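You operate a simulated robot arm through the tools that you are given. There is no shell and no other tool. Be economical: measure what you need, move in short steps, check, and stop when the job is done.

Carry out the task below with a simulated two-armed robot. There is one attempt and no reset: what you move stays moved.

TASK
Rub the dark film off the resistor band in the repair cradle.
Fine: cradle switch off first; wiper lever clear for the eraser, back on the band at the end; eraser on its spot. Set down upright: braid eraser. Where these are worked on the way, their far stop is far enough and under half their travel is too little: wiper lever. What is to be rubbed or washed off counts as gone when no trace of it is left.
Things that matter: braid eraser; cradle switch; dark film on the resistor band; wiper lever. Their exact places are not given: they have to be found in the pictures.

The check looks at the end state, three seconds after you hand in, the way a careful person would. Anything else that was tipped, shoved, dropped, spilled or broken makes it a failure.

THE ROBOT
Two 7-joint arms with two-finger parallel grippers on one trunk, on a base that drives. Base frame: it is fixed to the floor where the robot stands at the start and does not move with it; the origin is under the middle of the robot, x ahead of it, y to its left, z up. Lengths are in m, angles in rad, forces in N, time in s.
The left shoulder is at the start at [-0.082, 0.119, 0.851], the right one opposite. With the tool pointing down near the work surface each hand reaches from about 0.16 to 0.58 m from the robot's upright axis, wherever it stands, measured 20 degrees to its own side. Places, roughly: cradle switch [0.5, 0.1, 0.8]; dark film on the resistor band [0.5, 0, 0.9]; wiper lever [0.5, 0, 0.9]. Payload 3.43 kg a hand.
The TCP of each hand is the grasp point between the finger pads, 0.03 m short of the fingertips. In the tool frame z runs along the fingers and y along their closing line. The gripper opens to 0.094 m. The fingers are 0.028 m wide and 0.01 m thick; the gripper's body (0.05 by 0.096 m) begins 0.055 m behind the TCP.
Orientation is that of the tool frame in the base frame, as a unit quaternion [w, x, y, z]. With the fingers straight down and closing along the base's y, the tool's x points along the base's -x, its y along +y and its z along -z.

THE INTERFACE
- The arms move only by the tool nudge_tool. It takes "left_deltas", "right_deltas" or both (then of equal length, played together; a hand with none holds still); each is a list that holds one entry, the list of rows, each a list of 7 numbers: the gripper command, from -1 (fully open) to 1 (shut), values between in proportion, then the shift along the base's x, y, z in units of 250 mm (1.0 is 250 mm), then the turn, a rotation vector about the base's x, y, z in units of 60 degrees (1.0 is 60 degrees). In form: [[[jaw, x, y, z, wx, wy, wz], ...]]. A call has 1 to 10 rows; each row is the pose to reach, as a shift and turn from the pose commanded when the call began. A call with a number of a shift or a turn outside -1 to 1 is refused whole. Rows are played at 5 a second. More than 0.05 m and 0.15 rad between two rows, or a gripper value outside its range, and nothing of the call is played. Where a pose cannot be reached the arm comes as near as it can. A force on the tool above 40 N (or 10 N above the force at the start of the call, whichever is more), or a blocked arm, ends the call early, and 0.2 s more pass. The fingers move at their own pace (about 0.153 m/s each) and stop on an object; they squeeze with about 31 N. The grip force told is the motor's: it shows also when the fingers shut on nothing. Time passes only in rows, and 0.2 s behind the last, so rows that repeat a pose let the fingers close. The reply holds the time, the measured pose of the TCP, the force on the tool along the base axes, the opening and the grip force, in the units named above and with some noise, with the torque about the TCP (base axes, N m) and any sound that the robot's microphone picked up.
- Cameras (640 x 400 px; columns grow to the right, rows downward): "scene" is now at [0.0244, -0.0109, 1.5504]; the picture's right is [-0.15, -0.99, 0.00], its down [-0.83, 0.13, -0.55] and it looks along [0.54, -0.08, -0.84] (base axes); focal length 274 px, centre (320, 200). "left" rides on the left gripper at [0.076, -0.014, -0.103] in its tool frame; the picture's right is [0.18, 0.98, 0.00], its down [-0.75, 0.14, -0.64] and it looks along [-0.63, 0.12, 0.77] (tool axes); focal length 243 px, centre (320, 200). "right" rides on the right gripper at [0.076, 0.014, -0.102] in its tool frame; the picture's right is [-0.18, 0.98, 0.00], its down [-0.75, -0.14, -0.64] and it looks along [-0.63, -0.12, 0.77] (tool axes); focal length 243 px, centre (320, 200).
- grab_frame(camera): a new picture of that camera. The clock stands still meanwhile.
- slide_trunk(by): slides the trunk up (or, below 0, down) by that many m; the arms and the scene camera ride with it, the base frame stays. It gives what a move gives, with no picture.
- roll_base(legs): drives the robot by 1 to 6 legs, each [ahead, left, turn to the left] in m, m and rad, along the robot's own axes; the way and the turn of a leg run together, so that a leg with both is an arc; at most 1.5 m and 3.142 rad a leg. The arms and the cameras ride along, it lands a little off, and it stops where it bumps. It gives what a move gives.
- pan_tilt(pan, tilt): turns the head with the scene camera to pan (to the left, within 2.496 rad either way) and tilt (down, from -0.506 to 1.204), counted from straight ahead of the robot. It gives what a move gives.
- probe_pixels(camera, pixels): for up to 12 pixels [column, row] of the newest picture of that camera ("zoom" is the newest enlarged one), the place [x, y, z] in the base frame of the surface seen there, good to about 0.003 m. The clock stands still meanwhile.
- enlarge(camera, box): a new picture of the part [left, top, right, bottom] of that camera's present view, enlarged. The clock stands still meanwhile.
- finish_job(): hands the job in; it is judged then, once.

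Work in short steps. Measure before you move; look again where a grasp or a placing could have gone wrong, and mend it. You have 80 turns and 58 pictures in all, those below and enlarged ones among them. Open the grippers and draw the arms clear of the work before you hand the job in, unless the task says otherwise; then end with one line.

The tools are called after "Call:" as a command line: name --argument value ..., lists and objects as JSON in quotes. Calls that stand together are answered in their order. nudge_tool: Moves the arms, as the interface text tells. Its arguments: {"type":"object","properties":{"left_deltas":{"type":"array","items":{"type":"array","items":{"type":"array","items":{"type":"number"}}}},"right_deltas":{"type":"array","items":{"type":"array","items":{"type":"array","items":{"type":"number"}}}}},"required":[]} The other tools are called the same way: slide_trunk (by) slides the trunk up or down; roll_base (legs) drives the base; pan_tilt (pan, tilt) turns the head that bears the scene camera; grab_frame (camera) takes a picture; probe_pixels (camera, pixels) gives the place of the surface under pixels of a picture; enlarge (camera, box) takes an enlarged picture of a part of a camera's view; finish_job () hands the job in.

At the start:

```text
t: 0.0
left_tool_pos: [0.283, 0.0882, 1.1836]
left_tcp_rot: [0.0, 0.0, 1.0, 0.001]
left_wrist_force: [-0.5, -0.6, -0.2]
left_moment: [0.0, 0.03, -0.04]
left_gripper_width: 0.0942
left_finger_force: 0.1
right_tool_pos: [0.3173, -0.177, 1.1179]
right_tcp_rot: [0.0, 0.0, 1.0, 0.001]
right_wrist_force: [-0.8, 0.0, 0.3]
right_moment: [-0.01, -0.02, -0.01]
right_gripper_width: 0.094
right_finger_force: 0.1
trunk travel left (down, up): [-0.275, 0.06]
robot x, y, heading: [0.0053, -0.0013, 0.003]
head pan, tilt: [-0.154, 0.99]
```

scene: 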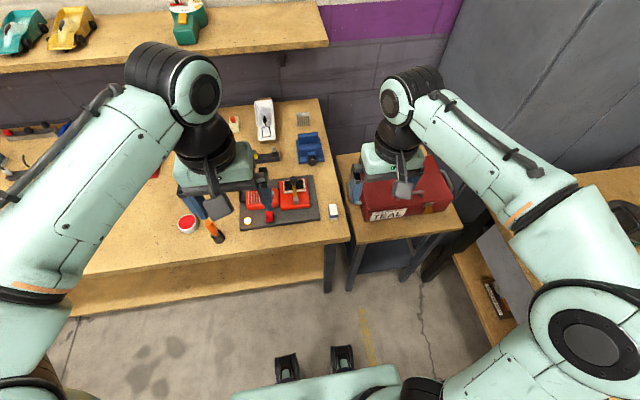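
right: 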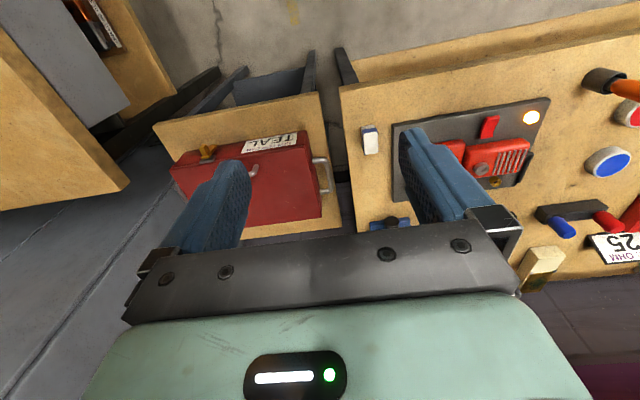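
left: 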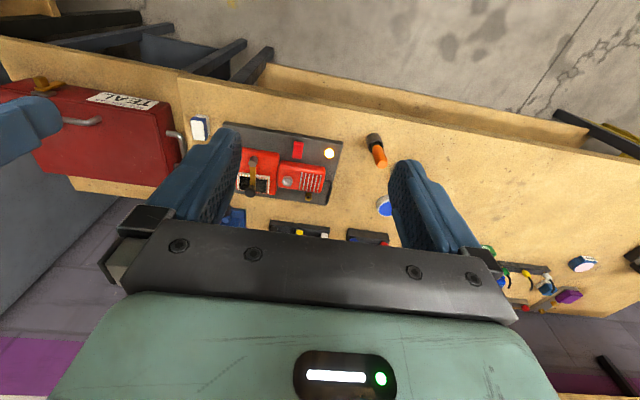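

The scene shows the red cradle on a dark board around (280,200), with a lit lamp and a white block at (333,212). I enlarge that area from the scene and left cameras.

Call:
enlarge --camera "scene" --box '[220, 150, 360, 240]'

Call:
enlarge --camera "left" --box '[170, 100, 400, 244]'

```text
4.44 times, centred on (290, 195) of scene
```

zoom: 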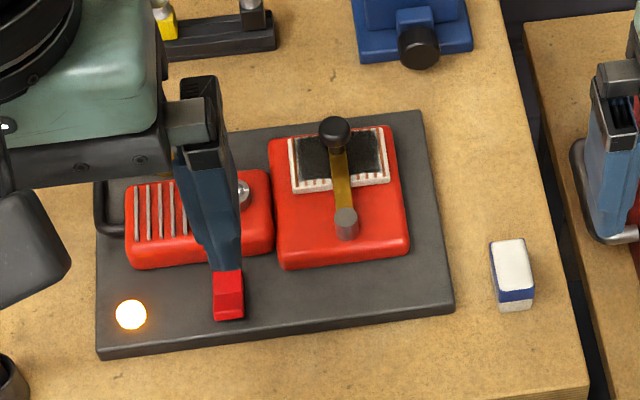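

```text
2.78 times, centred on (285, 172) of left
```

zoom: 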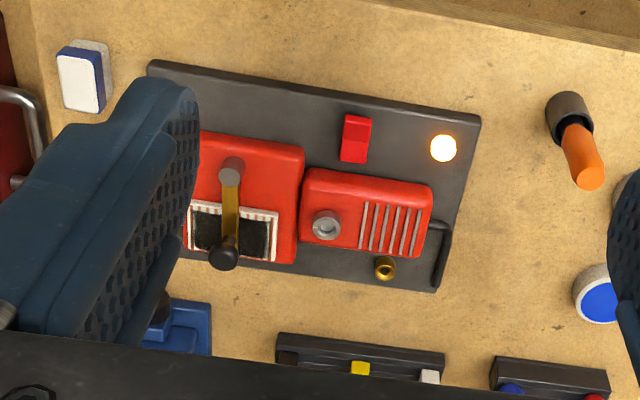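

The left zoom shows the eraser (80,80), switch (355,138), lamp (443,148), lever pivot (231,170), lever knob (223,253) and the film at (207,230)/(255,238). I probe these.

Call:
probe_pixels --camera "zoom" --pixels '[[80, 85], [350, 152], [357, 122], [231, 165], [224, 257], [231, 200], [255, 238], [205, 228], [276, 230], [290, 180], [420, 110], [60, 60]]'

Call:
enlarge --camera "right" --box '[350, 80, 560, 212]'

```text
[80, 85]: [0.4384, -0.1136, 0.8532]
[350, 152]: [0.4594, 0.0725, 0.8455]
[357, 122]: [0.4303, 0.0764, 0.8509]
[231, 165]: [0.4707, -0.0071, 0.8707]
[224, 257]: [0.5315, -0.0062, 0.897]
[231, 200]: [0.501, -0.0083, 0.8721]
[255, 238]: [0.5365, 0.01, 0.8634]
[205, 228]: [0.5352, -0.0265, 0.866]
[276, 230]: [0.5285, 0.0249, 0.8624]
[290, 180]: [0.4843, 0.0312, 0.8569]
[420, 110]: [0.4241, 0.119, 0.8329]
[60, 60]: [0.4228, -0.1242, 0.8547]
```

```text
3.03 times, centred on (455, 146) of right
```

zoom: 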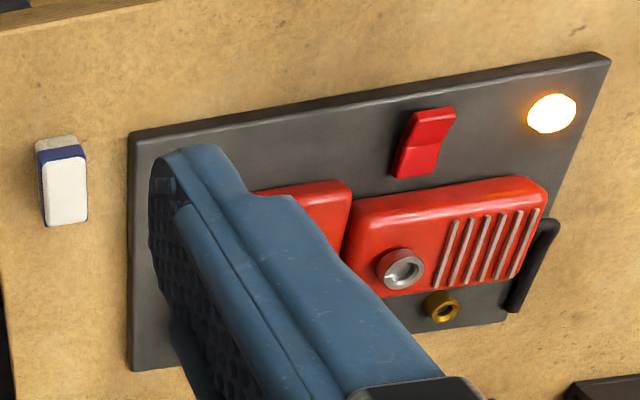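

The lamp is lit, so the switch is on. I draw the left arm to the left and the right arm aside to get clear views.

Call:
nudge_tool --left_deltas '[[[-1, 0, 0.18, 0, 0, 0, 0], [-1, 0, 0.36, 0, 0, 0, 0], [-1, 0, 0.54, 0, 0, 0, 0], [-1, 0, 0.72, 0, 0, 0, 0]]]' --right_deltas '[[[1, -0.1, 0, 0, 0, 0, 0], [1, -0.2, 0, 0, 0, 0, 0], [1, -0.3, 0, 0, 0, 0, 0], [1, -0.4, 0, 0, 0, 0, 0]]]'

Call:
enlarge --camera "scene" --box '[230, 160, 350, 235]'

Call:
enlarge --camera "right" --box '[300, 100, 620, 300]'

```text
t: 1.0
left_tool_pos: [0.2834, 0.2706, 1.1819]
left_tcp_rot: [0.001, 0.001, 1.0, 0.0]
left_wrist_force: [-0.6, 0.8, -0.4]
left_moment: [0.0, -0.02, 0.03]
left_gripper_width: 0.0939
left_finger_force: 0.0
right_tool_pos: [0.2166, -0.1771, 1.1169]
right_tcp_rot: [-0.001, 0.0, 1.0, -0.001]
right_wrist_force: [0.1, 0.9, -0.2]
right_moment: [0.01, -0.03, 0.0]
right_gripper_width: 0.0001
right_finger_force: 31.3
trunk travel left (down, up): [-0.275, 0.06]
robot x, y, heading: [-0.0021, 0.0018, -0.005]
head pan, tilt: [-0.154, 0.99]
```

```text
5.33 times, centred on (290, 198) of scene
```

zoom: 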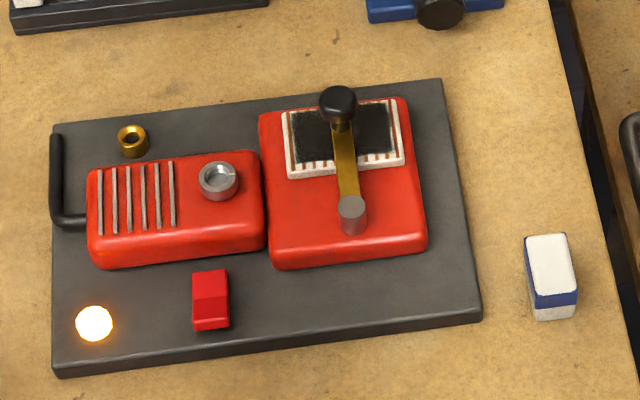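

```text
2.00 times, centred on (460, 200) of right
```

zoom: 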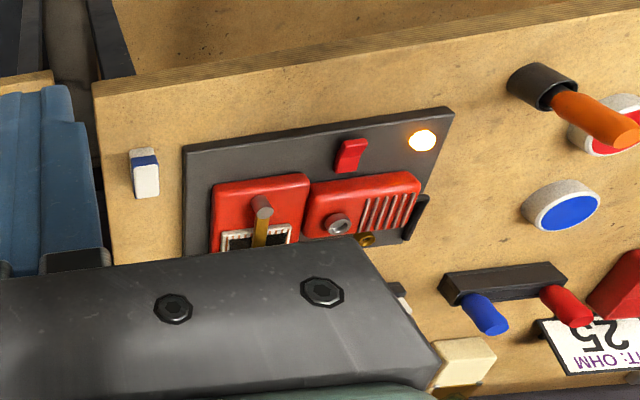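

I take tighter views of the cradle block and of the eraser/switch to measure.

Call:
enlarge --camera "scene" --box '[276, 172, 316, 212]'

Call:
probe_pixels --camera "zoom" --pixels '[[300, 200], [200, 120], [450, 120], [320, 90], [320, 60]]'

```text
10.00 times, centred on (296, 192) of scene
```

zoom: 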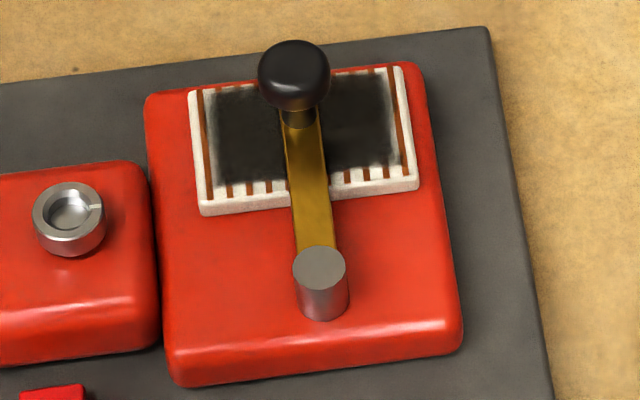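

```text
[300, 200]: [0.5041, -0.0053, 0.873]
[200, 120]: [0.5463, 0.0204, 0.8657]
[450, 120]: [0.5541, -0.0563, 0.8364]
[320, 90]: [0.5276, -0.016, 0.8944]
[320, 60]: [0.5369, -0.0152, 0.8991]
```

Now I probe band corners, film edges, lever parts in this zoom.

Call:
probe_pixels --camera "zoom" --pixels '[[195, 96], [401, 70], [413, 178], [206, 203], [212, 98], [386, 76], [395, 160], [226, 180], [320, 268], [294, 65], [294, 45], [430, 320]]'

Call:
enlarge --camera "scene" --box '[310, 195, 350, 220]'

Call:
probe_pixels --camera "zoom" --pixels '[[370, 250], [300, 200], [370, 330], [100, 200]]'

```text
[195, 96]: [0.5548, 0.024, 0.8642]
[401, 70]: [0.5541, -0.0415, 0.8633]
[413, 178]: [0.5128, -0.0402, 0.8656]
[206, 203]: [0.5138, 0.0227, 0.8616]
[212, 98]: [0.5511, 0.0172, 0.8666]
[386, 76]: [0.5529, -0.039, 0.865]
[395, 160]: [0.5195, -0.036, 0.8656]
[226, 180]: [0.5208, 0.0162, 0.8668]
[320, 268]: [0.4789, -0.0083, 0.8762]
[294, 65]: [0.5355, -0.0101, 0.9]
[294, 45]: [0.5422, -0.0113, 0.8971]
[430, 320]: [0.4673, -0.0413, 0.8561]
```

```text
16.00 times, centred on (330, 208) of scene
```

zoom: 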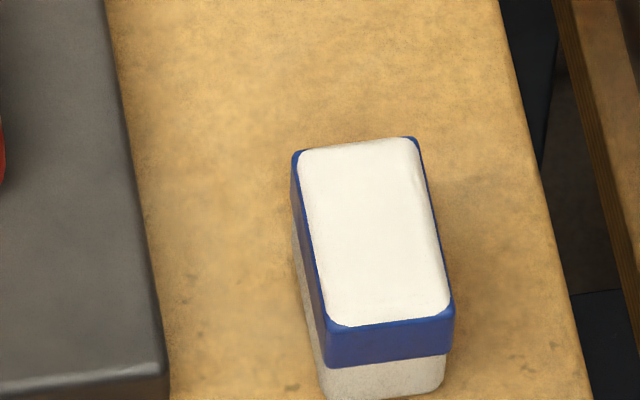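

```text
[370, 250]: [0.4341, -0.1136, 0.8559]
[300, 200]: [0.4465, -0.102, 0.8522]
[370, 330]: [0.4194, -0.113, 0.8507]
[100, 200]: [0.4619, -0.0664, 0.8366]
```

Measure eraser corners and the table height.

Call:
probe_pixels --camera "zoom" --pixels '[[305, 160], [410, 145], [445, 305], [335, 318], [390, 345], [385, 380], [300, 120], [500, 300], [220, 300], [320, 360], [296, 230]]'

Call:
enlarge --camera "scene" --box '[248, 200, 288, 225]'

Call:
probe_pixels --camera "zoom" --pixels '[[320, 200], [320, 240], [320, 160], [320, 280], [500, 200]]'

```text
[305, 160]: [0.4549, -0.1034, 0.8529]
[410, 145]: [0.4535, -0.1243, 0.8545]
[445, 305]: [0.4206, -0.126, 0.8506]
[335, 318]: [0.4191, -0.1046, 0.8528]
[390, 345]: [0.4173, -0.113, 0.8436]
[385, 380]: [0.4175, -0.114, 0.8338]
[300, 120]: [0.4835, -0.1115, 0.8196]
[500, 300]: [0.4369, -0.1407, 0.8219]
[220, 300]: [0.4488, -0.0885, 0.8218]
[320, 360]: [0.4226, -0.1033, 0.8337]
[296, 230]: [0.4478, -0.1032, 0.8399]
```

```text
16.00 times, centred on (268, 212) of scene
```

zoom: 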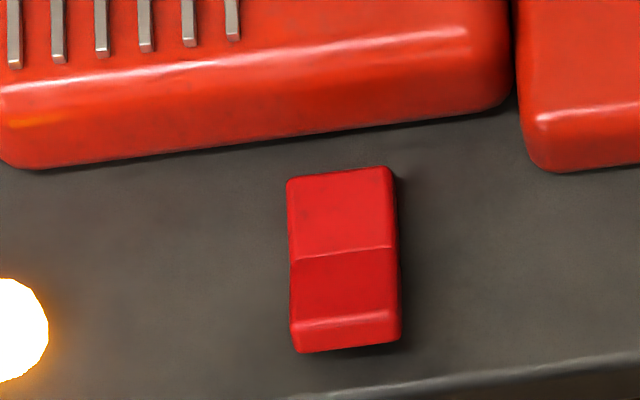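

```text
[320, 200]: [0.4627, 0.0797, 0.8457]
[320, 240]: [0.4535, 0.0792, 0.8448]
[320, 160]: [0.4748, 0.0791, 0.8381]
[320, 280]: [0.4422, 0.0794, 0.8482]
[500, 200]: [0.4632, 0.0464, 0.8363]
```

Switch: near end high (~x 0.436), lamp lit. Film reaches x≈0.555, near the reach limit, so I check how much room there is for the base to drive ahead.

Call:
grab_frame --camera "scene"

Call:
probe_pixels --camera "scene" --pixels '[[287, 362], [343, 350], [250, 242], [250, 290], [330, 270], [230, 375], [370, 370], [350, 270]]'

```text
46 pictures are left
```

scene: 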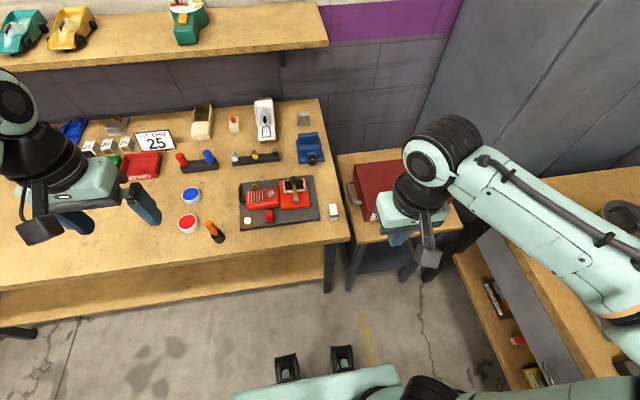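

```text
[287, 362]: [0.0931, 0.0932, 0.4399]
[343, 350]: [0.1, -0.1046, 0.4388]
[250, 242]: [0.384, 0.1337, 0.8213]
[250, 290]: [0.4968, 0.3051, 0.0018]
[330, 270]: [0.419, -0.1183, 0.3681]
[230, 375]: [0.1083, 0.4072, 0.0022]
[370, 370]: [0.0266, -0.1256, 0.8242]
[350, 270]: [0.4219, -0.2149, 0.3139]
```

There is room (table edge x≈0.384, base well behind). I roll 0.09 m ahead.

Call:
roll_base --legs '[[0.09, 0, 0]]'

```text
t: 2.1
left_tool_pos: [0.3741, 0.2704, 1.1809]
left_tcp_rot: [0.0, -0.001, 1.0, 0.0]
left_wrist_force: [0.1, 0.9, 0.3]
left_moment: [0.0, 0.02, -0.01]
left_gripper_width: 0.0939
left_finger_force: 0.1
right_tool_pos: [0.3071, -0.1771, 1.118]
right_tcp_rot: [0.0, 0.0, 1.0, 0.001]
right_wrist_force: [-0.3, -0.4, -0.5]
right_moment: [-0.01, 0.0, 0.01]
right_gripper_width: 0.0002
right_finger_force: 30.9
trunk travel left (down, up): [-0.275, 0.06]
robot x, y, heading: [0.091, -0.0002, -0.005]
head pan, tilt: [-0.154, 0.99]
```

Left hand: shut the jaws, move over the switch's near end (0.430, 0.076), then lower to about z 0.95.

Call:
nudge_tool --left_deltas '[[[1, 0.05, -0.17, 0, 0, 0, 0], [1, 0.1, -0.34, 0, 0, 0, 0], [1, 0.15, -0.51, -0.05, 0, 0, 0], [1, 0.2, -0.68, -0.1, 0, 0, 0], [1, 0.224, -0.778, -0.24, 0, 0, 0], [1, 0.224, -0.778, -0.42, 0, 0, 0], [1, 0.224, -0.778, -0.6, 0, 0, 0], [1, 0.224, -0.778, -0.78, 0, 0, 0], [1, 0.224, -0.778, -0.92, 0, 0, 0], [1, 0.224, -0.778, -0.92, 0, 0, 0]]]'

Call:
enlarge --camera "left" --box '[160, 40, 480, 240]'

```text
t: 4.3
left_tool_pos: [0.4282, 0.0764, 0.9507]
left_tcp_rot: [0.0, 0.0, 1.0, 0.0]
left_wrist_force: [-0.2, -1.0, 0.6]
left_moment: [0.01, 0.03, -0.01]
left_gripper_width: 0.0
left_finger_force: 30.9
right_tool_pos: [0.3056, -0.1784, 1.1162]
right_tcp_rot: [0.001, 0.0, 1.0, 0.0]
right_wrist_force: [0.1, -0.3, 0.0]
right_moment: [0.01, 0.05, 0.0]
right_gripper_width: 0.0002
right_finger_force: 31.0
trunk travel left (down, up): [-0.275, 0.06]
robot x, y, heading: [0.0896, -0.0014, -0.006]
head pan, tilt: [-0.154, 0.99]
```

```text
2.00 times, centred on (320, 140) of left
```

zoom: 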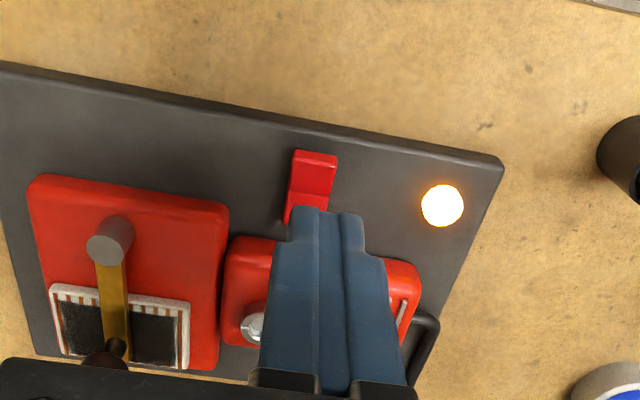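

The fingers line up with the switch. I press down: tip from 0.921 to about 0.845.

Call:
nudge_tool --left_deltas '[[[1, 0, 0, -0.14, 0, 0, 0], [1, 0, 0, -0.24, 0, 0, 0], [1, 0, 0, -0.27, 0, 0, 0], [1, 0, 0, -0.29, 0, 0, 0], [1, 0, 0, -0.305, 0, 0, 0]]]'

Call:
grab_frame --camera "left"

```text
t: 5.5
left_tool_pos: [0.4303, 0.0754, 0.8753]
left_tcp_rot: [-0.001, -0.002, 1.0, 0.0]
left_wrist_force: [-0.3, 0.3, 0.3]
left_moment: [0.01, 0.0, 0.0]
left_gripper_width: 0.0001
left_finger_force: 31.1
right_tool_pos: [0.3067, -0.178, 1.1175]
right_tcp_rot: [0.0, -0.001, 1.0, 0.0]
right_wrist_force: [-0.5, -0.6, -0.4]
right_moment: [-0.04, -0.01, -0.01]
right_gripper_width: 0.0
right_finger_force: 31.1
trunk travel left (down, up): [-0.275, 0.06]
robot x, y, heading: [0.0885, -0.0013, 0.0]
head pan, tilt: [-0.154, 0.99]
heard: click
```

```text
44 pictures are left
```

left: 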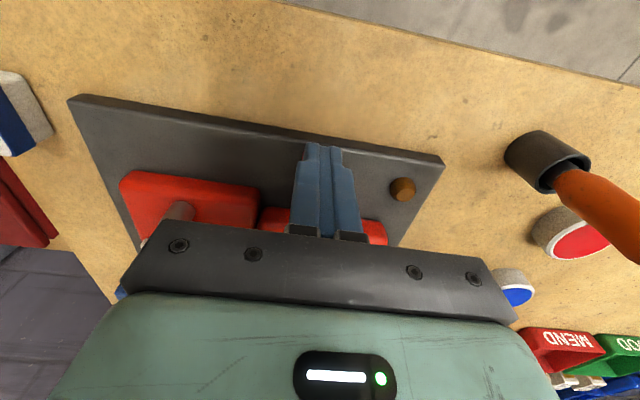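

Clicked and the lamp is dark. I lift, and go above the lever knob (0.535,-0.009) with jaws opened to ~0.045 m.

Call:
nudge_tool --left_deltas '[[[1, 0, 0, 0.16, 0, 0, 0], [1, 0, 0, 0.34, 0, 0, 0], [0.1, 0.12, -0.1, 0.38, 0, 0, 0], [0.1, 0.24, -0.2, 0.38, 0, 0, 0], [0.1, 0.36, -0.28, 0.38, 0, 0, 0], [0.1, 0.42, -0.338, 0.38, 0, 0, 0], [0.1, 0.42, -0.338, 0.38, 0, 0, 0]]]'

Call:
grab_frame --camera "left"

Call:
enlarge --camera "scene" --box '[240, 170, 360, 245]'

```text
t: 7.1
left_tool_pos: [0.5341, -0.0078, 0.971]
left_tcp_rot: [0.0, 0.0, 1.0, 0.0]
left_wrist_force: [0.1, 0.5, -1.2]
left_moment: [-0.02, 0.02, 0.0]
left_gripper_width: 0.0423
left_finger_force: 0.1
right_tool_pos: [0.3059, -0.1766, 1.1167]
right_tcp_rot: [0.0, 0.0, 1.0, 0.0]
right_wrist_force: [-0.2, -0.5, -0.4]
right_moment: [0.0, 0.03, -0.02]
right_gripper_width: 0.0
right_finger_force: 31.0
trunk travel left (down, up): [-0.275, 0.06]
robot x, y, heading: [0.0891, 0.0012, 0.006]
head pan, tilt: [-0.154, 0.99]
```

```text
43 pictures are left
```

left: 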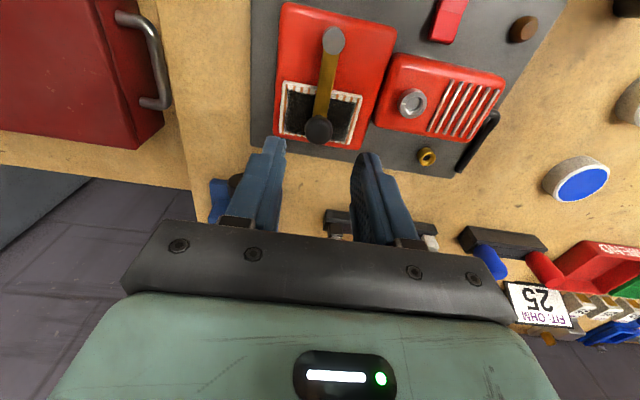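

```text
5.33 times, centred on (300, 208) of scene
```

zoom: 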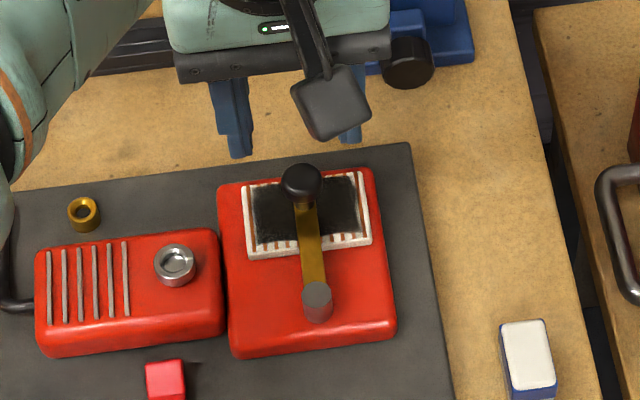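

Knob at left (318,130) lies midway between fingers. I lower to TCP z≈0.908 and narrow the jaws lightly around the knob.

Call:
nudge_tool --left_deltas '[[[0.1, 0, -0.004, -0.12, 0, 0, 0], [0.1, 0, -0.004, -0.22, 0, 0, 0], [0.1, 0, -0.004, -0.25, 0, 0, 0], [0.4, 0, -0.004, -0.25, 0, 0, 0], [0.48, 0, -0.004, -0.25, 0, 0, 0]]]'

Call:
enlarge --camera "left" --box '[200, 40, 440, 190]'

Call:
enlarge --camera "scene" --box '[260, 180, 340, 230]'

```text
t: 8.3
left_tool_pos: [0.5335, -0.0103, 0.9095]
left_tcp_rot: [0.0, 0.0, 1.0, 0.0]
left_wrist_force: [-0.2, -1.0, -0.2]
left_moment: [0.03, -0.02, 0.02]
left_gripper_width: 0.0242
left_finger_force: 0.1
right_tool_pos: [0.3068, -0.1774, 1.1166]
right_tcp_rot: [0.0, 0.0, 1.0, 0.0]
right_wrist_force: [0.2, 0.3, 0.8]
right_moment: [0.0, 0.02, 0.02]
right_gripper_width: 0.0001
right_finger_force: 30.9
trunk travel left (down, up): [-0.275, 0.06]
robot x, y, heading: [0.0884, 0.0009, -0.007]
head pan, tilt: [-0.154, 0.99]
```

```text
2.67 times, centred on (320, 115) of left
```

zoom: 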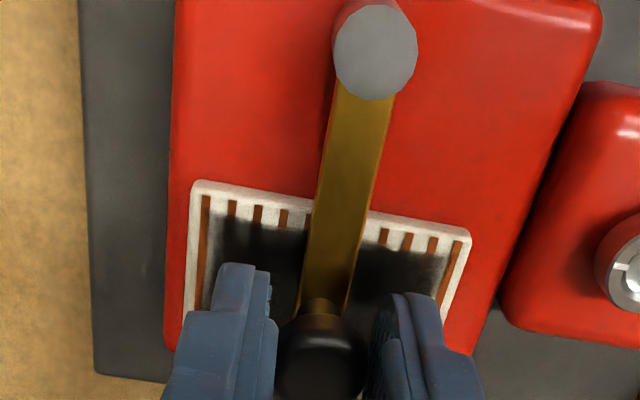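

```text
8.00 times, centred on (300, 205) of scene
```

zoom: 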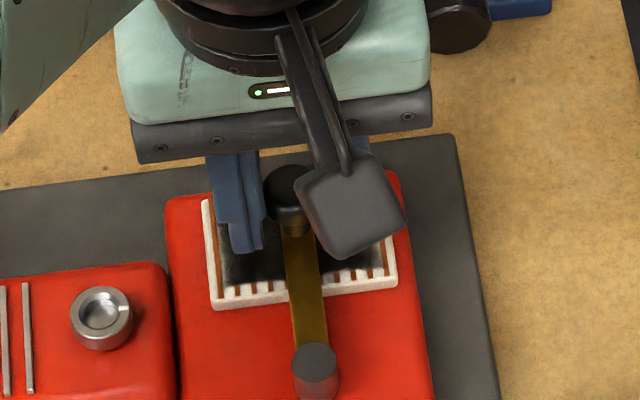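

The knob is straddled. I swing it toward −y on an arc about the pivot (0.475,−0.0085), turning the hand along, watching the force.

Call:
nudge_tool --left_deltas '[[[0.48, -0.0023, -0.0327, 0, 0, 0, -0.134], [0.48, -0.0091, -0.0647, 0, 0, 0, -0.267], [0.48, -0.0202, -0.0954, 0, 0, 0, -0.401], [0.48, -0.0357, -0.1243, 0, 0, 0, -0.535], [0.48, -0.055, -0.1507, 0, 0, 0, -0.668]]]'

Call:
enlarge --camera "scene" --box '[260, 180, 340, 230]'

```text
t: 9.5
left_tool_pos: [0.5211, -0.0477, 0.9084]
left_tcp_rot: [-0.001, 0.343, 0.939, -0.001]
left_wrist_force: [-0.2, -0.1, -0.5]
left_moment: [0.04, -0.04, -0.02]
left_gripper_width: 0.0245
left_finger_force: 0.4
right_tool_pos: [0.3064, -0.1771, 1.1159]
right_tcp_rot: [0.0, 0.001, 1.0, 0.0]
right_wrist_force: [-0.5, -0.3, -0.2]
right_moment: [0.02, -0.03, -0.02]
right_gripper_width: 0.0
right_finger_force: 30.5
trunk travel left (down, up): [-0.275, 0.06]
robot x, y, heading: [0.0895, -0.0008, 0.002]
head pan, tilt: [-0.154, 0.99]
```

```text
8.00 times, centred on (300, 205) of scene
```

zoom: 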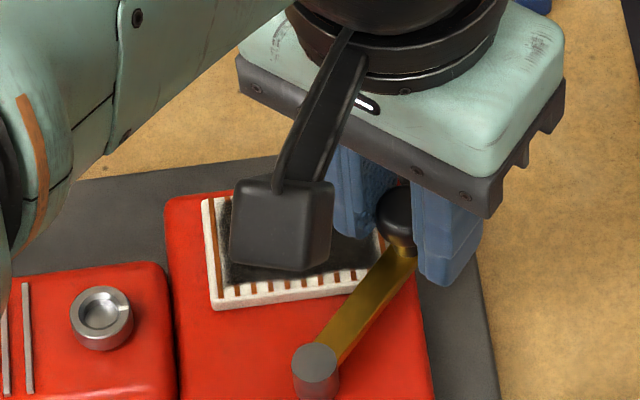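

The lever swings freely. I continue the arc toward the far stop.

Call:
nudge_tool --left_deltas '[[[0.48, -0.0228, -0.0235, 0, 0, 0, -0.134], [0.48, -0.0487, -0.0436, 0, 0, 0, -0.267], [0.48, -0.0771, -0.06, 0, 0, 0, -0.401], [0.48, -0.1075, -0.0721, 0, 0, 0, -0.535], [0.48, -0.1392, -0.0799, 0, 0, 0, -0.668]]]'

Call:
enlarge --camera "scene" --box '[260, 180, 340, 230]'

```text
t: 10.7
left_tool_pos: [0.4855, -0.0673, 0.9076]
left_tcp_rot: [0.0, 0.644, 0.765, -0.001]
left_wrist_force: [-0.8, 0.0, -0.4]
left_moment: [0.02, 0.05, -0.03]
left_gripper_width: 0.0246
left_finger_force: 0.0
right_tool_pos: [0.306, -0.1766, 1.1162]
right_tcp_rot: [0.0, 0.0, 1.0, -0.001]
right_wrist_force: [0.5, -0.1, 0.0]
right_moment: [-0.01, -0.01, -0.06]
right_gripper_width: 0.0001
right_finger_force: 31.4
trunk travel left (down, up): [-0.275, 0.06]
robot x, y, heading: [0.0908, -0.0006, 0.001]
head pan, tilt: [-0.154, 0.99]
```

```text
8.00 times, centred on (300, 205) of scene
```

zoom: 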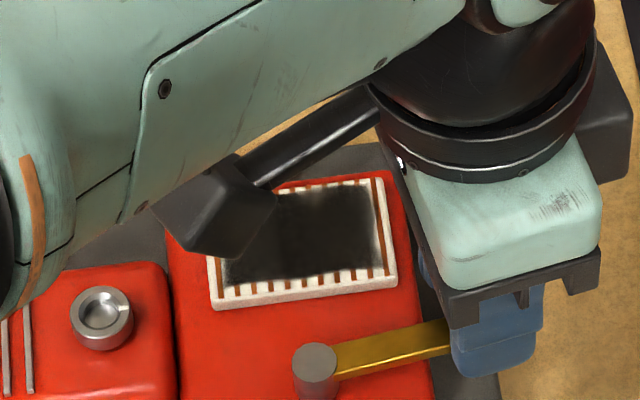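

The lever is ~85° round. I push on a bit to look for a stop, force-limited, still clear of the eraser (y<−0.10).

Call:
nudge_tool --left_deltas '[[[0.48, -0.0326, -0.0033, 0, 0, 0, -0.134], [0.48, -0.0653, -0.002, 0, 0, 0, -0.267], [0.48, -0.0975, 0.0038, 0, 0, 0, -0.401]]]'

Call:
enlarge --camera "scene" --box '[260, 180, 340, 230]'

```text
t: 11.5
left_tool_pos: [0.4667, -0.0643, 0.9081]
left_tcp_rot: [0.001, 0.789, 0.615, 0.002]
left_wrist_force: [21.9, 3.3, -0.9]
left_moment: [0.03, -0.4, 0.18]
left_gripper_width: 0.0362
left_finger_force: 10.0
right_tool_pos: [0.3092, -0.1765, 1.1162]
right_tcp_rot: [-0.001, -0.001, 1.0, 0.001]
right_wrist_force: [-0.1, 0.7, 0.1]
right_moment: [-0.01, 0.02, 0.02]
right_gripper_width: 0.0002
right_finger_force: 31.0
trunk travel left (down, up): [-0.275, 0.06]
robot x, y, heading: [0.0902, 0.0014, 0.002]
head pan, tilt: [-0.154, 0.99]
```

```text
8.00 times, centred on (300, 205) of scene
```

zoom: 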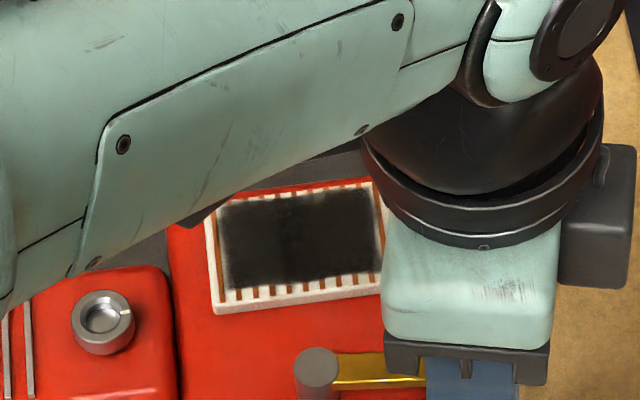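

Stop found at ~90° (22 N). I relieve the push, open, lift, then back the left hand off to the left while unwinding the turn.

Call:
nudge_tool --left_deltas '[[[0.4, 0.04, 0, 0, 0, 0, 0], [0.1, 0.06, 0, 0, 0, 0, 0], [0.1, 0.06, 0, 0.06, 0, 0, 0], [0.1, 0.06, 0, 0.24, 0, 0, 0], [0.1, 0.06, 0, 0.42, 0, 0, 0.13], [0.1, 0.06, 0.16, 0.5, 0, 0, 0.26], [0.1, 0, 0.34, 0.55, 0, 0, 0.39], [0.1, -0.08, 0.5, 0.6, 0, 0, 0.52], [0.1, -0.12, 0.66, 0.65, 0, 0, 0.65], [0.1, -0.2, 0.82, 0.7, 0, 0, 0.78]]]'

Call:
nudge_tool --left_deltas '[[[0.1, 0, 0.16, 0, 0, 0, 0.13], [0.1, -0.05, 0.32, 0, 0, 0, 0.26], [0.1, -0.1, 0.48, 0, 0, 0, 0.39], [0.1, -0.15, 0.6, 0, 0, 0, 0.52], [0.1, -0.15, 0.6, 0, 0, 0, 0.65], [0.1, -0.15, 0.6, 0, 0, 0, 0.78], [0.1, -0.15, 0.6, 0, 0, 0, 0.91]]]'

Call:
grab_frame --camera "scene"

```text
t: 13.7
left_tool_pos: [0.4108, 0.1373, 1.0842]
left_tcp_rot: [0.001, 0.48, 0.877, 0.0]
left_wrist_force: [-0.1, 0.0, -0.4]
left_moment: [-0.02, -0.01, 0.02]
left_gripper_width: 0.0422
left_finger_force: 0.0
right_tool_pos: [0.305, -0.1762, 1.1165]
right_tcp_rot: [0.001, 0.0, 1.0, 0.0]
right_wrist_force: [0.2, 0.0, -0.6]
right_moment: [-0.03, -0.01, -0.04]
right_gripper_width: 0.0
right_finger_force: 31.1
trunk travel left (down, up): [-0.275, 0.06]
robot x, y, heading: [0.0922, -0.0005, -0.001]
head pan, tilt: [-0.154, 0.99]
```

```text
t: 15.3
left_tool_pos: [0.3733, 0.2878, 1.0839]
left_tcp_rot: [0.001, 0.023, 1.0, -0.001]
left_wrist_force: [-0.8, 0.0, 0.4]
left_moment: [0.0, 0.02, -0.02]
left_gripper_width: 0.0422
left_finger_force: 0.1
right_tool_pos: [0.3066, -0.1778, 1.1175]
right_tcp_rot: [0.0, 0.0, 1.0, 0.0]
right_wrist_force: [0.7, 0.4, 0.1]
right_moment: [0.0, 0.01, 0.03]
right_gripper_width: 0.0001
right_finger_force: 30.8
trunk travel left (down, up): [-0.275, 0.06]
robot x, y, heading: [0.0855, 0.0012, 0.002]
head pan, tilt: [-0.154, 0.99]
```

```text
36 pictures are left
```

scene: 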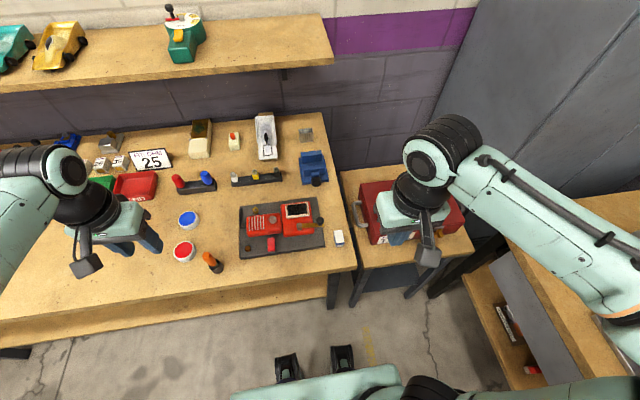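

Lever is parked clear. Now the right hand goes above the eraser (0.4365,−0.1145) with jaws at ~0.05 m.

Call:
nudge_tool --right_deltas '[[[0, 0.13, 0.06, 0, 0, 0, 0], [0, 0.26, 0.12, -0.08, 0, 0, 0], [0, 0.39, 0.18, -0.18, 0, 0, 0], [0, 0.5, 0.24, -0.3, 0, 0, 0], [0, 0.522, 0.25, -0.46, 0, 0, 0], [0, 0.522, 0.25, -0.62, 0, 0, 0], [0, 0.522, 0.25, -0.74, 0, 0, 0], [0, 0.522, 0.25, -0.74, 0, 0, 0]]]'

Call:
grab_frame --camera "right"

Call:
enlarge --camera "scene" --box '[290, 195, 370, 270]'

```text
t: 17.1
left_tool_pos: [0.3736, 0.2889, 1.0843]
left_tcp_rot: [0.0, 0.025, 1.0, 0.001]
left_wrist_force: [0.1, 0.4, -0.5]
left_moment: [0.01, -0.01, -0.01]
left_gripper_width: 0.0424
left_finger_force: 0.0
right_tool_pos: [0.4363, -0.1166, 0.9324]
right_tcp_rot: [-0.001, 0.0, 1.0, 0.001]
right_wrist_force: [0.0, 0.2, 0.1]
right_moment: [-0.01, -0.01, 0.02]
right_gripper_width: 0.0471
right_finger_force: 0.0
trunk travel left (down, up): [-0.275, 0.06]
robot x, y, heading: [0.092, -0.0013, -0.001]
head pan, tilt: [-0.154, 0.99]
```

```text
35 pictures are left
```

right: 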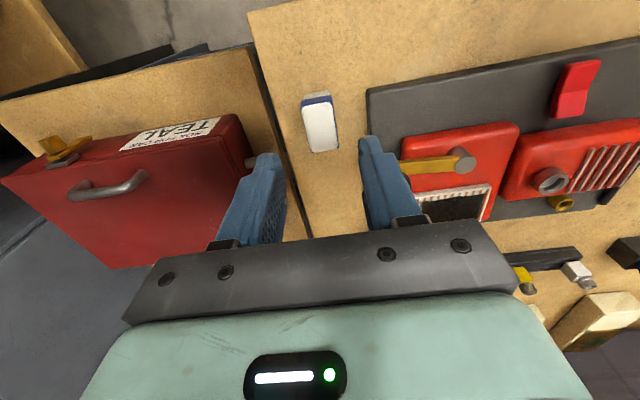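

```text
5.33 times, centred on (330, 232) of scene
```

zoom: 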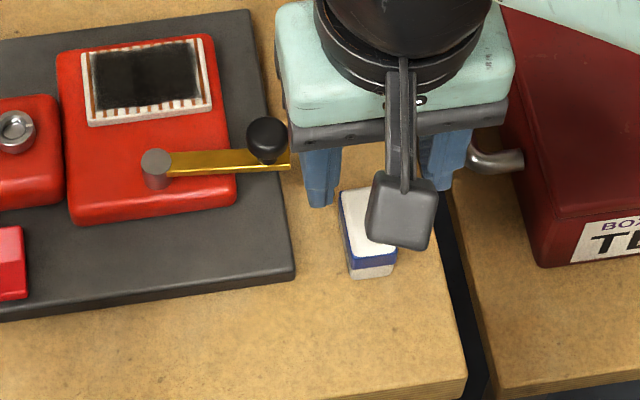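

Eraser (320,125) is centred between the fingers and square to them. I descend to TCP z≈0.865 and close.

Call:
nudge_tool --right_deltas '[[[0, 0, 0.006, -0.14, 0, 0, 0], [0, 0, 0.006, -0.24, 0, 0, 0], [0, 0, 0.006, -0.272, 0, 0, 0], [1, 0, 0.006, -0.272, 0, 0, 0], [1, 0, 0.006, -0.272, 0, 0, 0], [1, 0, 0.006, -0.272, 0, 0, 0]]]'

Call:
enlarge --camera "scene" --box '[290, 195, 370, 270]'

```text
t: 18.5
left_tool_pos: [0.3739, 0.2871, 1.0828]
left_tcp_rot: [-0.001, 0.025, 1.0, 0.0]
left_wrist_force: [-0.8, 0.2, 0.3]
left_moment: [0.03, 0.01, 0.0]
left_gripper_width: 0.0423
left_finger_force: 0.1
right_tool_pos: [0.4377, -0.1142, 0.8623]
right_tcp_rot: [-0.001, 0.0, 1.0, -0.001]
right_wrist_force: [-0.1, -0.3, 1.3]
right_moment: [-0.04, 0.0, 0.03]
right_gripper_width: 0.0229
right_finger_force: 30.4
trunk travel left (down, up): [-0.275, 0.06]
robot x, y, heading: [0.0887, 0.0025, 0.003]
head pan, tilt: [-0.154, 0.99]
```

```text
5.33 times, centred on (330, 232) of scene
```

zoom: 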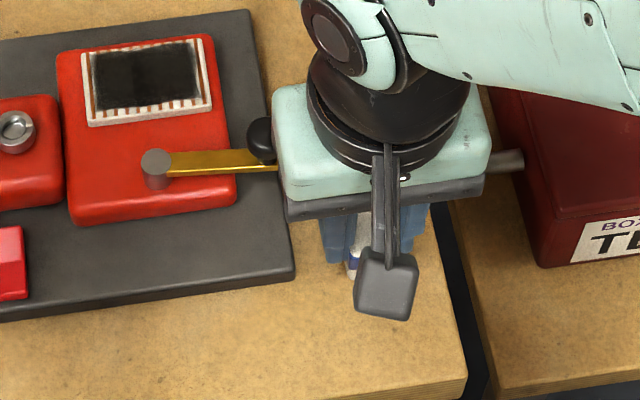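

Eraser is held (0.0229 m). I lift 0.1 m, go over the band centre (0.536,−0.010) and lower to ~8 mm above it.

Call:
nudge_tool --right_deltas '[[[1, 0, 0, 0.1, 0, 0, 0], [1, 0, 0, 0.28, 0, 0, 0], [1, 0, 0, 0.42, 0, 0, 0], [1, 0.1, 0.11, 0.42, 0, 0, 0], [1, 0.2, 0.22, 0.42, 0, 0, 0], [1, 0.3, 0.33, 0.42, 0, 0, 0], [1, 0.396, 0.416, 0.42, 0, 0, 0], [1, 0.396, 0.416, 0.3, 0, 0, 0], [1, 0.396, 0.416, 0.21, 0, 0, 0]]]'

Call:
enlarge --camera "scene" --box '[260, 185, 340, 240]'

Call:
grab_frame --camera "right"

```text
t: 20.5
left_tool_pos: [0.3723, 0.2884, 1.0831]
left_tcp_rot: [-0.001, 0.024, 1.0, 0.0]
left_wrist_force: [0.4, -0.1, 0.4]
left_moment: [0.01, 0.02, -0.03]
left_gripper_width: 0.0424
left_finger_force: 0.1
right_tool_pos: [0.5366, -0.0098, 0.9162]
right_tcp_rot: [0.0, 0.0, 1.0, 0.0]
right_wrist_force: [0.6, -1.1, 0.0]
right_moment: [-0.02, 0.01, -0.01]
right_gripper_width: 0.0228
right_finger_force: 31.2
trunk travel left (down, up): [-0.275, 0.06]
robot x, y, heading: [0.093, 0.0012, 0.001]
head pan, tilt: [-0.154, 0.99]
```

```text
7.27 times, centred on (300, 212) of scene
```

zoom: 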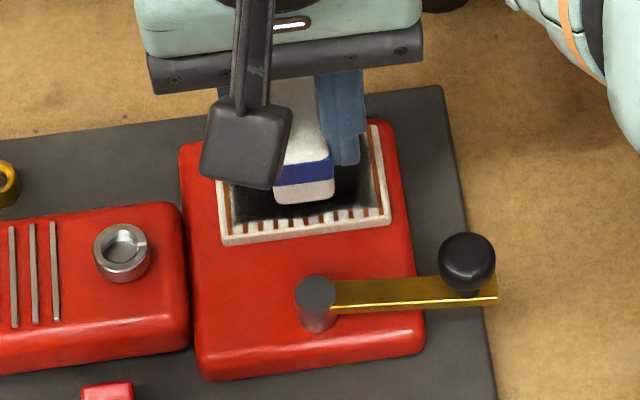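

```text
31 pictures are left
```

right: 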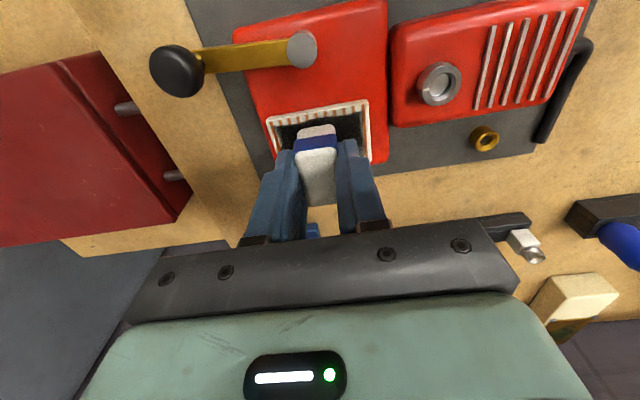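

Eraser hangs above the film, level. I lower gently until contact shows.

Call:
nudge_tool --right_deltas '[[[1, 0, 0, -0.02, 0, 0, 0], [1, 0, 0, -0.032, 0, 0, 0], [1, 0, 0, -0.04, 0, 0, 0]]]'

```text
t: 21.3
left_tool_pos: [0.3741, 0.2881, 1.0836]
left_tcp_rot: [0.0, 0.025, 1.0, 0.0]
left_wrist_force: [0.1, 0.2, 0.1]
left_moment: [-0.05, 0.03, 0.02]
left_gripper_width: 0.0424
left_finger_force: 0.0
right_tool_pos: [0.5372, -0.0101, 0.9069]
right_tcp_rot: [0.001, -0.001, 1.0, 0.0]
right_wrist_force: [-0.5, -1.3, 5.2]
right_moment: [-0.09, 0.1, 0.02]
right_gripper_width: 0.0225
right_finger_force: 30.6
trunk travel left (down, up): [-0.275, 0.06]
robot x, y, heading: [0.0924, 0.0009, 0.004]
head pan, tilt: [-0.154, 0.99]
```

Contact with ~5 N. I rub in y strokes (±26 mm), pressing a touch more.

Call:
nudge_tool --right_deltas '[[[1, 0, 0.05, -0.008, 0, 0, 0], [1, 0, 0.1, -0.008, 0, 0, 0], [1, 0, 0.03, -0.008, 0, 0, 0], [1, 0, -0.04, -0.008, 0, 0, 0], [1, 0, -0.11, -0.008, 0, 0, 0], [1, 0, -0.04, -0.008, 0, 0, 0], [1, 0, 0.03, -0.008, 0, 0, 0], [1, 0, 0.1, -0.008, 0, 0, 0], [1, 0, 0.05, -0.008, 0, 0, 0], [1, 0, 0, -0.008, 0, 0, 0]]]'

Call:
enlarge --camera "scene" --box '[270, 185, 330, 230]'

```text
t: 22.7
left_tool_pos: [0.3737, 0.2879, 1.0833]
left_tcp_rot: [0.0, 0.024, 1.0, -0.001]
left_wrist_force: [0.5, 0.3, 0.0]
left_moment: [-0.01, 0.01, 0.02]
left_gripper_width: 0.0422
left_finger_force: 0.1
right_tool_pos: [0.5341, -0.0286, 0.9066]
right_tcp_rot: [0.0, 0.0, 1.0, -0.003]
right_wrist_force: [-8.7, -2.4, 12.8]
right_moment: [0.03, 0.23, 0.02]
right_gripper_width: 0.0229
right_finger_force: 30.7
trunk travel left (down, up): [-0.275, 0.06]
robot x, y, heading: [0.09, 0.0004, 0.004]
head pan, tilt: [-0.154, 0.99]
stopped in row 6 (right hand): the force on the tool passed its limit at 43 N (the readings are from after the stop); the commanded pose is now the measured one
```

```text
8.89 times, centred on (300, 208) of scene
```

zoom: 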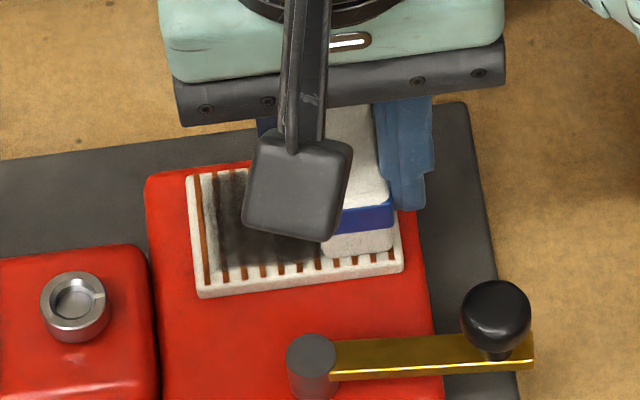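

The film is fading; the force peaked when the eraser overhung the band edge. I keep strokes within the band and lighter.

Call:
nudge_tool --right_deltas '[[[1, 0.008, 0.04, 0.003, 0, 0, 0], [1, 0.008, 0.08, 0.003, 0, 0, 0], [1, 0.008, 0.12, 0.003, 0, 0, 0], [1, 0.008, 0.16, 0.003, 0, 0, 0], [1, 0.008, 0.12, 0.003, 0, 0, 0], [1, 0.008, 0.08, 0.003, 0, 0, 0], [1, 0.008, 0.04, 0.003, 0, 0, 0], [1, 0.008, 0, 0.003, 0, 0, 0], [1, 0.008, 0.04, 0.003, 0, 0, 0], [1, 0.008, 0.08, 0.003, 0, 0, 0]]]'

Call:
enlarge --camera "scene" --box '[270, 185, 330, 230]'

```text
t: 24.9
left_tool_pos: [0.3735, 0.2867, 1.084]
left_tcp_rot: [0.001, 0.024, 1.0, 0.0]
left_wrist_force: [0.5, -0.2, -0.2]
left_moment: [-0.04, 0.02, -0.02]
left_gripper_width: 0.0422
left_finger_force: 0.1
right_tool_pos: [0.5386, -0.0122, 0.9065]
right_tcp_rot: [0.001, 0.003, 1.0, -0.006]
right_wrist_force: [1.0, -11.6, 14.1]
right_moment: [-0.35, -0.06, -0.05]
right_gripper_width: 0.0228
right_finger_force: 31.1
trunk travel left (down, up): [-0.275, 0.06]
robot x, y, heading: [0.0876, -0.0017, -0.0]
head pan, tilt: [-0.154, 0.99]
```

```text
8.89 times, centred on (300, 208) of scene
```

zoom: 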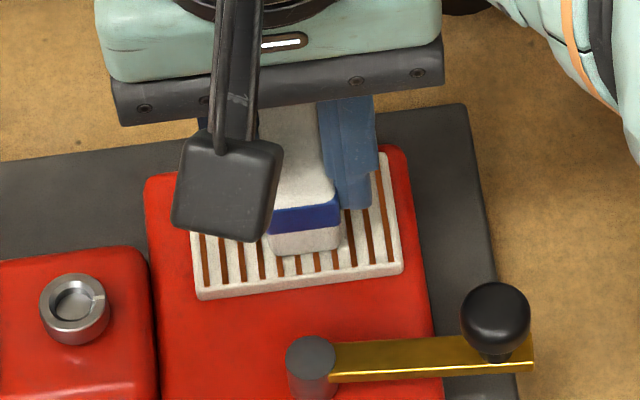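

The visible parts look clean. I lift and swing right toward the eraser spot, staying high, then inspect the band.

Call:
nudge_tool --right_deltas '[[[1, 0, 0, 0.1, 0, 0, 0], [1, 0, 0, 0.24, 0, 0, 0], [1, -0.1, -0.12, 0.24, 0, 0, 0], [1, -0.2, -0.23, 0.24, 0, 0, 0], [1, -0.3, -0.34, 0.24, 0, 0, 0], [1, -0.404, -0.409, 0.24, 0, 0, 0], [1, -0.404, -0.409, 0.24, 0, 0, 0]]]'

Call:
enlarge --camera "scene" --box '[280, 192, 320, 222]'

Call:
grab_frame --camera "right"

```text
t: 26.5
left_tool_pos: [0.3742, 0.2884, 1.0839]
left_tcp_rot: [-0.001, 0.024, 1.0, -0.001]
left_wrist_force: [0.8, 0.3, -0.5]
left_moment: [0.02, -0.01, 0.01]
left_gripper_width: 0.0422
left_finger_force: 0.1
right_tool_pos: [0.4373, -0.1099, 0.9663]
right_tcp_rot: [-0.001, 0.0, 1.0, -0.004]
right_wrist_force: [-0.6, -0.2, -0.9]
right_moment: [0.01, 0.04, 0.01]
right_gripper_width: 0.0227
right_finger_force: 31.0
trunk travel left (down, up): [-0.275, 0.06]
robot x, y, heading: [0.0904, 0.0008, -0.003]
head pan, tilt: [-0.154, 0.99]
```

```text
13.33 times, centred on (300, 207) of scene
```

zoom: 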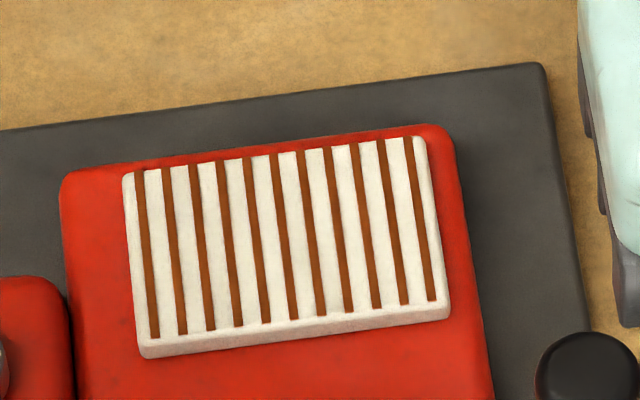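

```text
27 pictures are left
```

right: 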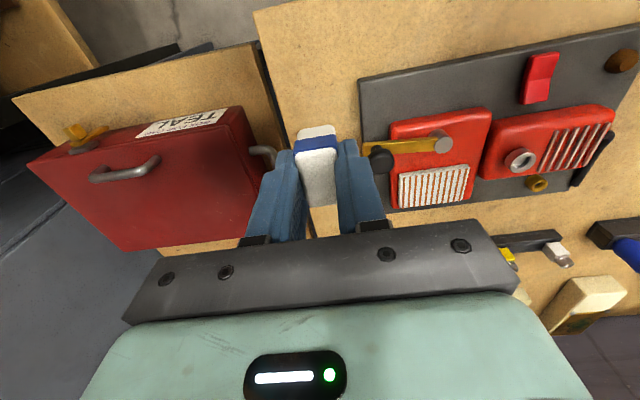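

Band is spotless. I set the eraser down on its spot (TCP to 0.4375,−0.1145), stopping on contact.

Call:
nudge_tool --right_deltas '[[[1, 0, -0.018, -0.1, 0, 0, 0], [1, 0, -0.018, -0.24, 0, 0, 0], [1, 0, -0.018, -0.36, 0, 0, 0], [1, 0, -0.018, -0.395, 0, 0, 0], [1, 0, -0.018, -0.405, 0, 0, 0]]]'

```text
t: 27.7
left_tool_pos: [0.3742, 0.2891, 1.0838]
left_tcp_rot: [0.0, 0.024, 1.0, 0.0]
left_wrist_force: [-0.3, -0.7, -0.7]
left_moment: [0.02, 0.0, 0.0]
left_gripper_width: 0.0421
left_finger_force: 0.1
right_tool_pos: [0.4363, -0.1156, 0.8639]
right_tcp_rot: [-0.001, 0.001, 1.0, -0.004]
right_wrist_force: [0.1, -1.3, 0.3]
right_moment: [-0.01, -0.02, -0.05]
right_gripper_width: 0.0229
right_finger_force: 31.2
trunk travel left (down, up): [-0.275, 0.06]
robot x, y, heading: [0.0876, 0.0048, 0.0]
head pan, tilt: [-0.154, 0.99]
```

No contact yet; I lower in 0.5–1 mm steps.

Call:
nudge_tool --right_deltas '[[[1, 0, 0.002, -0.003, 0, 0, 0], [1, 0, 0.002, -0.006, 0, 0, 0]]]'

```text
t: 28.3
left_tool_pos: [0.3744, 0.2886, 1.0836]
left_tcp_rot: [0.0, 0.025, 1.0, -0.001]
left_wrist_force: [-0.1, 0.2, 0.1]
left_moment: [-0.01, 0.04, 0.0]
left_gripper_width: 0.0422
left_finger_force: 0.1
right_tool_pos: [0.4375, -0.1154, 0.8632]
right_tcp_rot: [0.0, 0.001, 1.0, -0.004]
right_wrist_force: [0.4, 0.4, -0.5]
right_moment: [-0.02, 0.01, 0.0]
right_gripper_width: 0.0226
right_finger_force: 31.3
trunk travel left (down, up): [-0.275, 0.06]
robot x, y, heading: [0.0873, -0.0039, -0.002]
head pan, tilt: [-0.154, 0.99]
```

Call:
nudge_tool --right_deltas '[[[1, 0, 0.002, -0.003, 0, 0, 0], [1, 0, 0.002, -0.006, 0, 0, 0], [1, 0, 0.002, -0.008, 0, 0, 0]]]'

```text
t: 29.1
left_tool_pos: [0.3722, 0.2884, 1.0839]
left_tcp_rot: [0.002, 0.025, 1.0, 0.0]
left_wrist_force: [-0.5, -0.5, -0.8]
left_moment: [0.01, 0.02, -0.05]
left_gripper_width: 0.0425
left_finger_force: 0.1
right_tool_pos: [0.4379, -0.1139, 0.8625]
right_tcp_rot: [0.002, 0.001, 1.0, -0.004]
right_wrist_force: [-1.9, -2.7, 15.9]
right_moment: [0.04, 0.08, 0.01]
right_gripper_width: 0.0229
right_finger_force: 31.2
trunk travel left (down, up): [-0.275, 0.06]
robot x, y, heading: [0.093, 0.0006, 0.004]
head pan, tilt: [-0.154, 0.99]
```

Contact on the table (16 N). I ease up slightly, open, lift straight up and withdraw.

Call:
nudge_tool --right_deltas '[[[1, 0, 0, 0.005, 0, 0, 0], [0.3, 0, 0, 0.005, 0, 0, 0], [0, 0, 0, 0.005, 0, 0, 0], [0, 0, 0, 0.08, 0, 0, 0], [0, 0, 0, 0.26, 0, 0, 0], [0, 0, 0, 0.45, 0, 0, 0], [0, -0.15, -0.1, 0.5, 0, 0, 0], [0, -0.3, -0.2, 0.55, 0, 0, 0], [0, -0.45, -0.25, 0.6, 0, 0, 0]]]'

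Call:
enlarge --camera "scene" --box '[290, 200, 354, 250]'

Call:
probe_pixels --camera "zoom" --pixels '[[495, 300], [180, 200]]'

```text
t: 31.1
left_tool_pos: [0.3734, 0.2891, 1.0835]
left_tcp_rot: [0.001, 0.024, 1.0, 0.0]
left_wrist_force: [-0.5, -0.1, 0.0]
left_moment: [-0.03, -0.04, 0.02]
left_gripper_width: 0.0423
left_finger_force: 0.2
right_tool_pos: [0.3229, -0.1764, 1.0118]
right_tcp_rot: [0.001, 0.001, 1.0, -0.005]
right_wrist_force: [0.5, 0.4, 0.6]
right_moment: [-0.01, -0.04, 0.01]
right_gripper_width: 0.0469
right_finger_force: 0.0
trunk travel left (down, up): [-0.275, 0.06]
robot x, y, heading: [0.0898, 0.0009, -0.0]
head pan, tilt: [-0.154, 0.99]
```

```text
8.00 times, centred on (322, 225) of scene
```

zoom: 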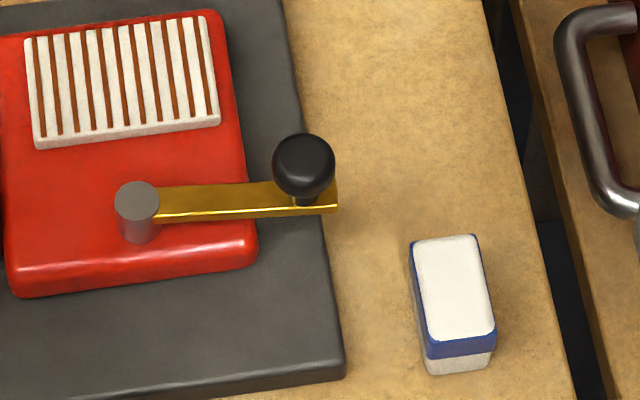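

```text
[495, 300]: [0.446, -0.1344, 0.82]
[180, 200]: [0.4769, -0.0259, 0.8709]
```

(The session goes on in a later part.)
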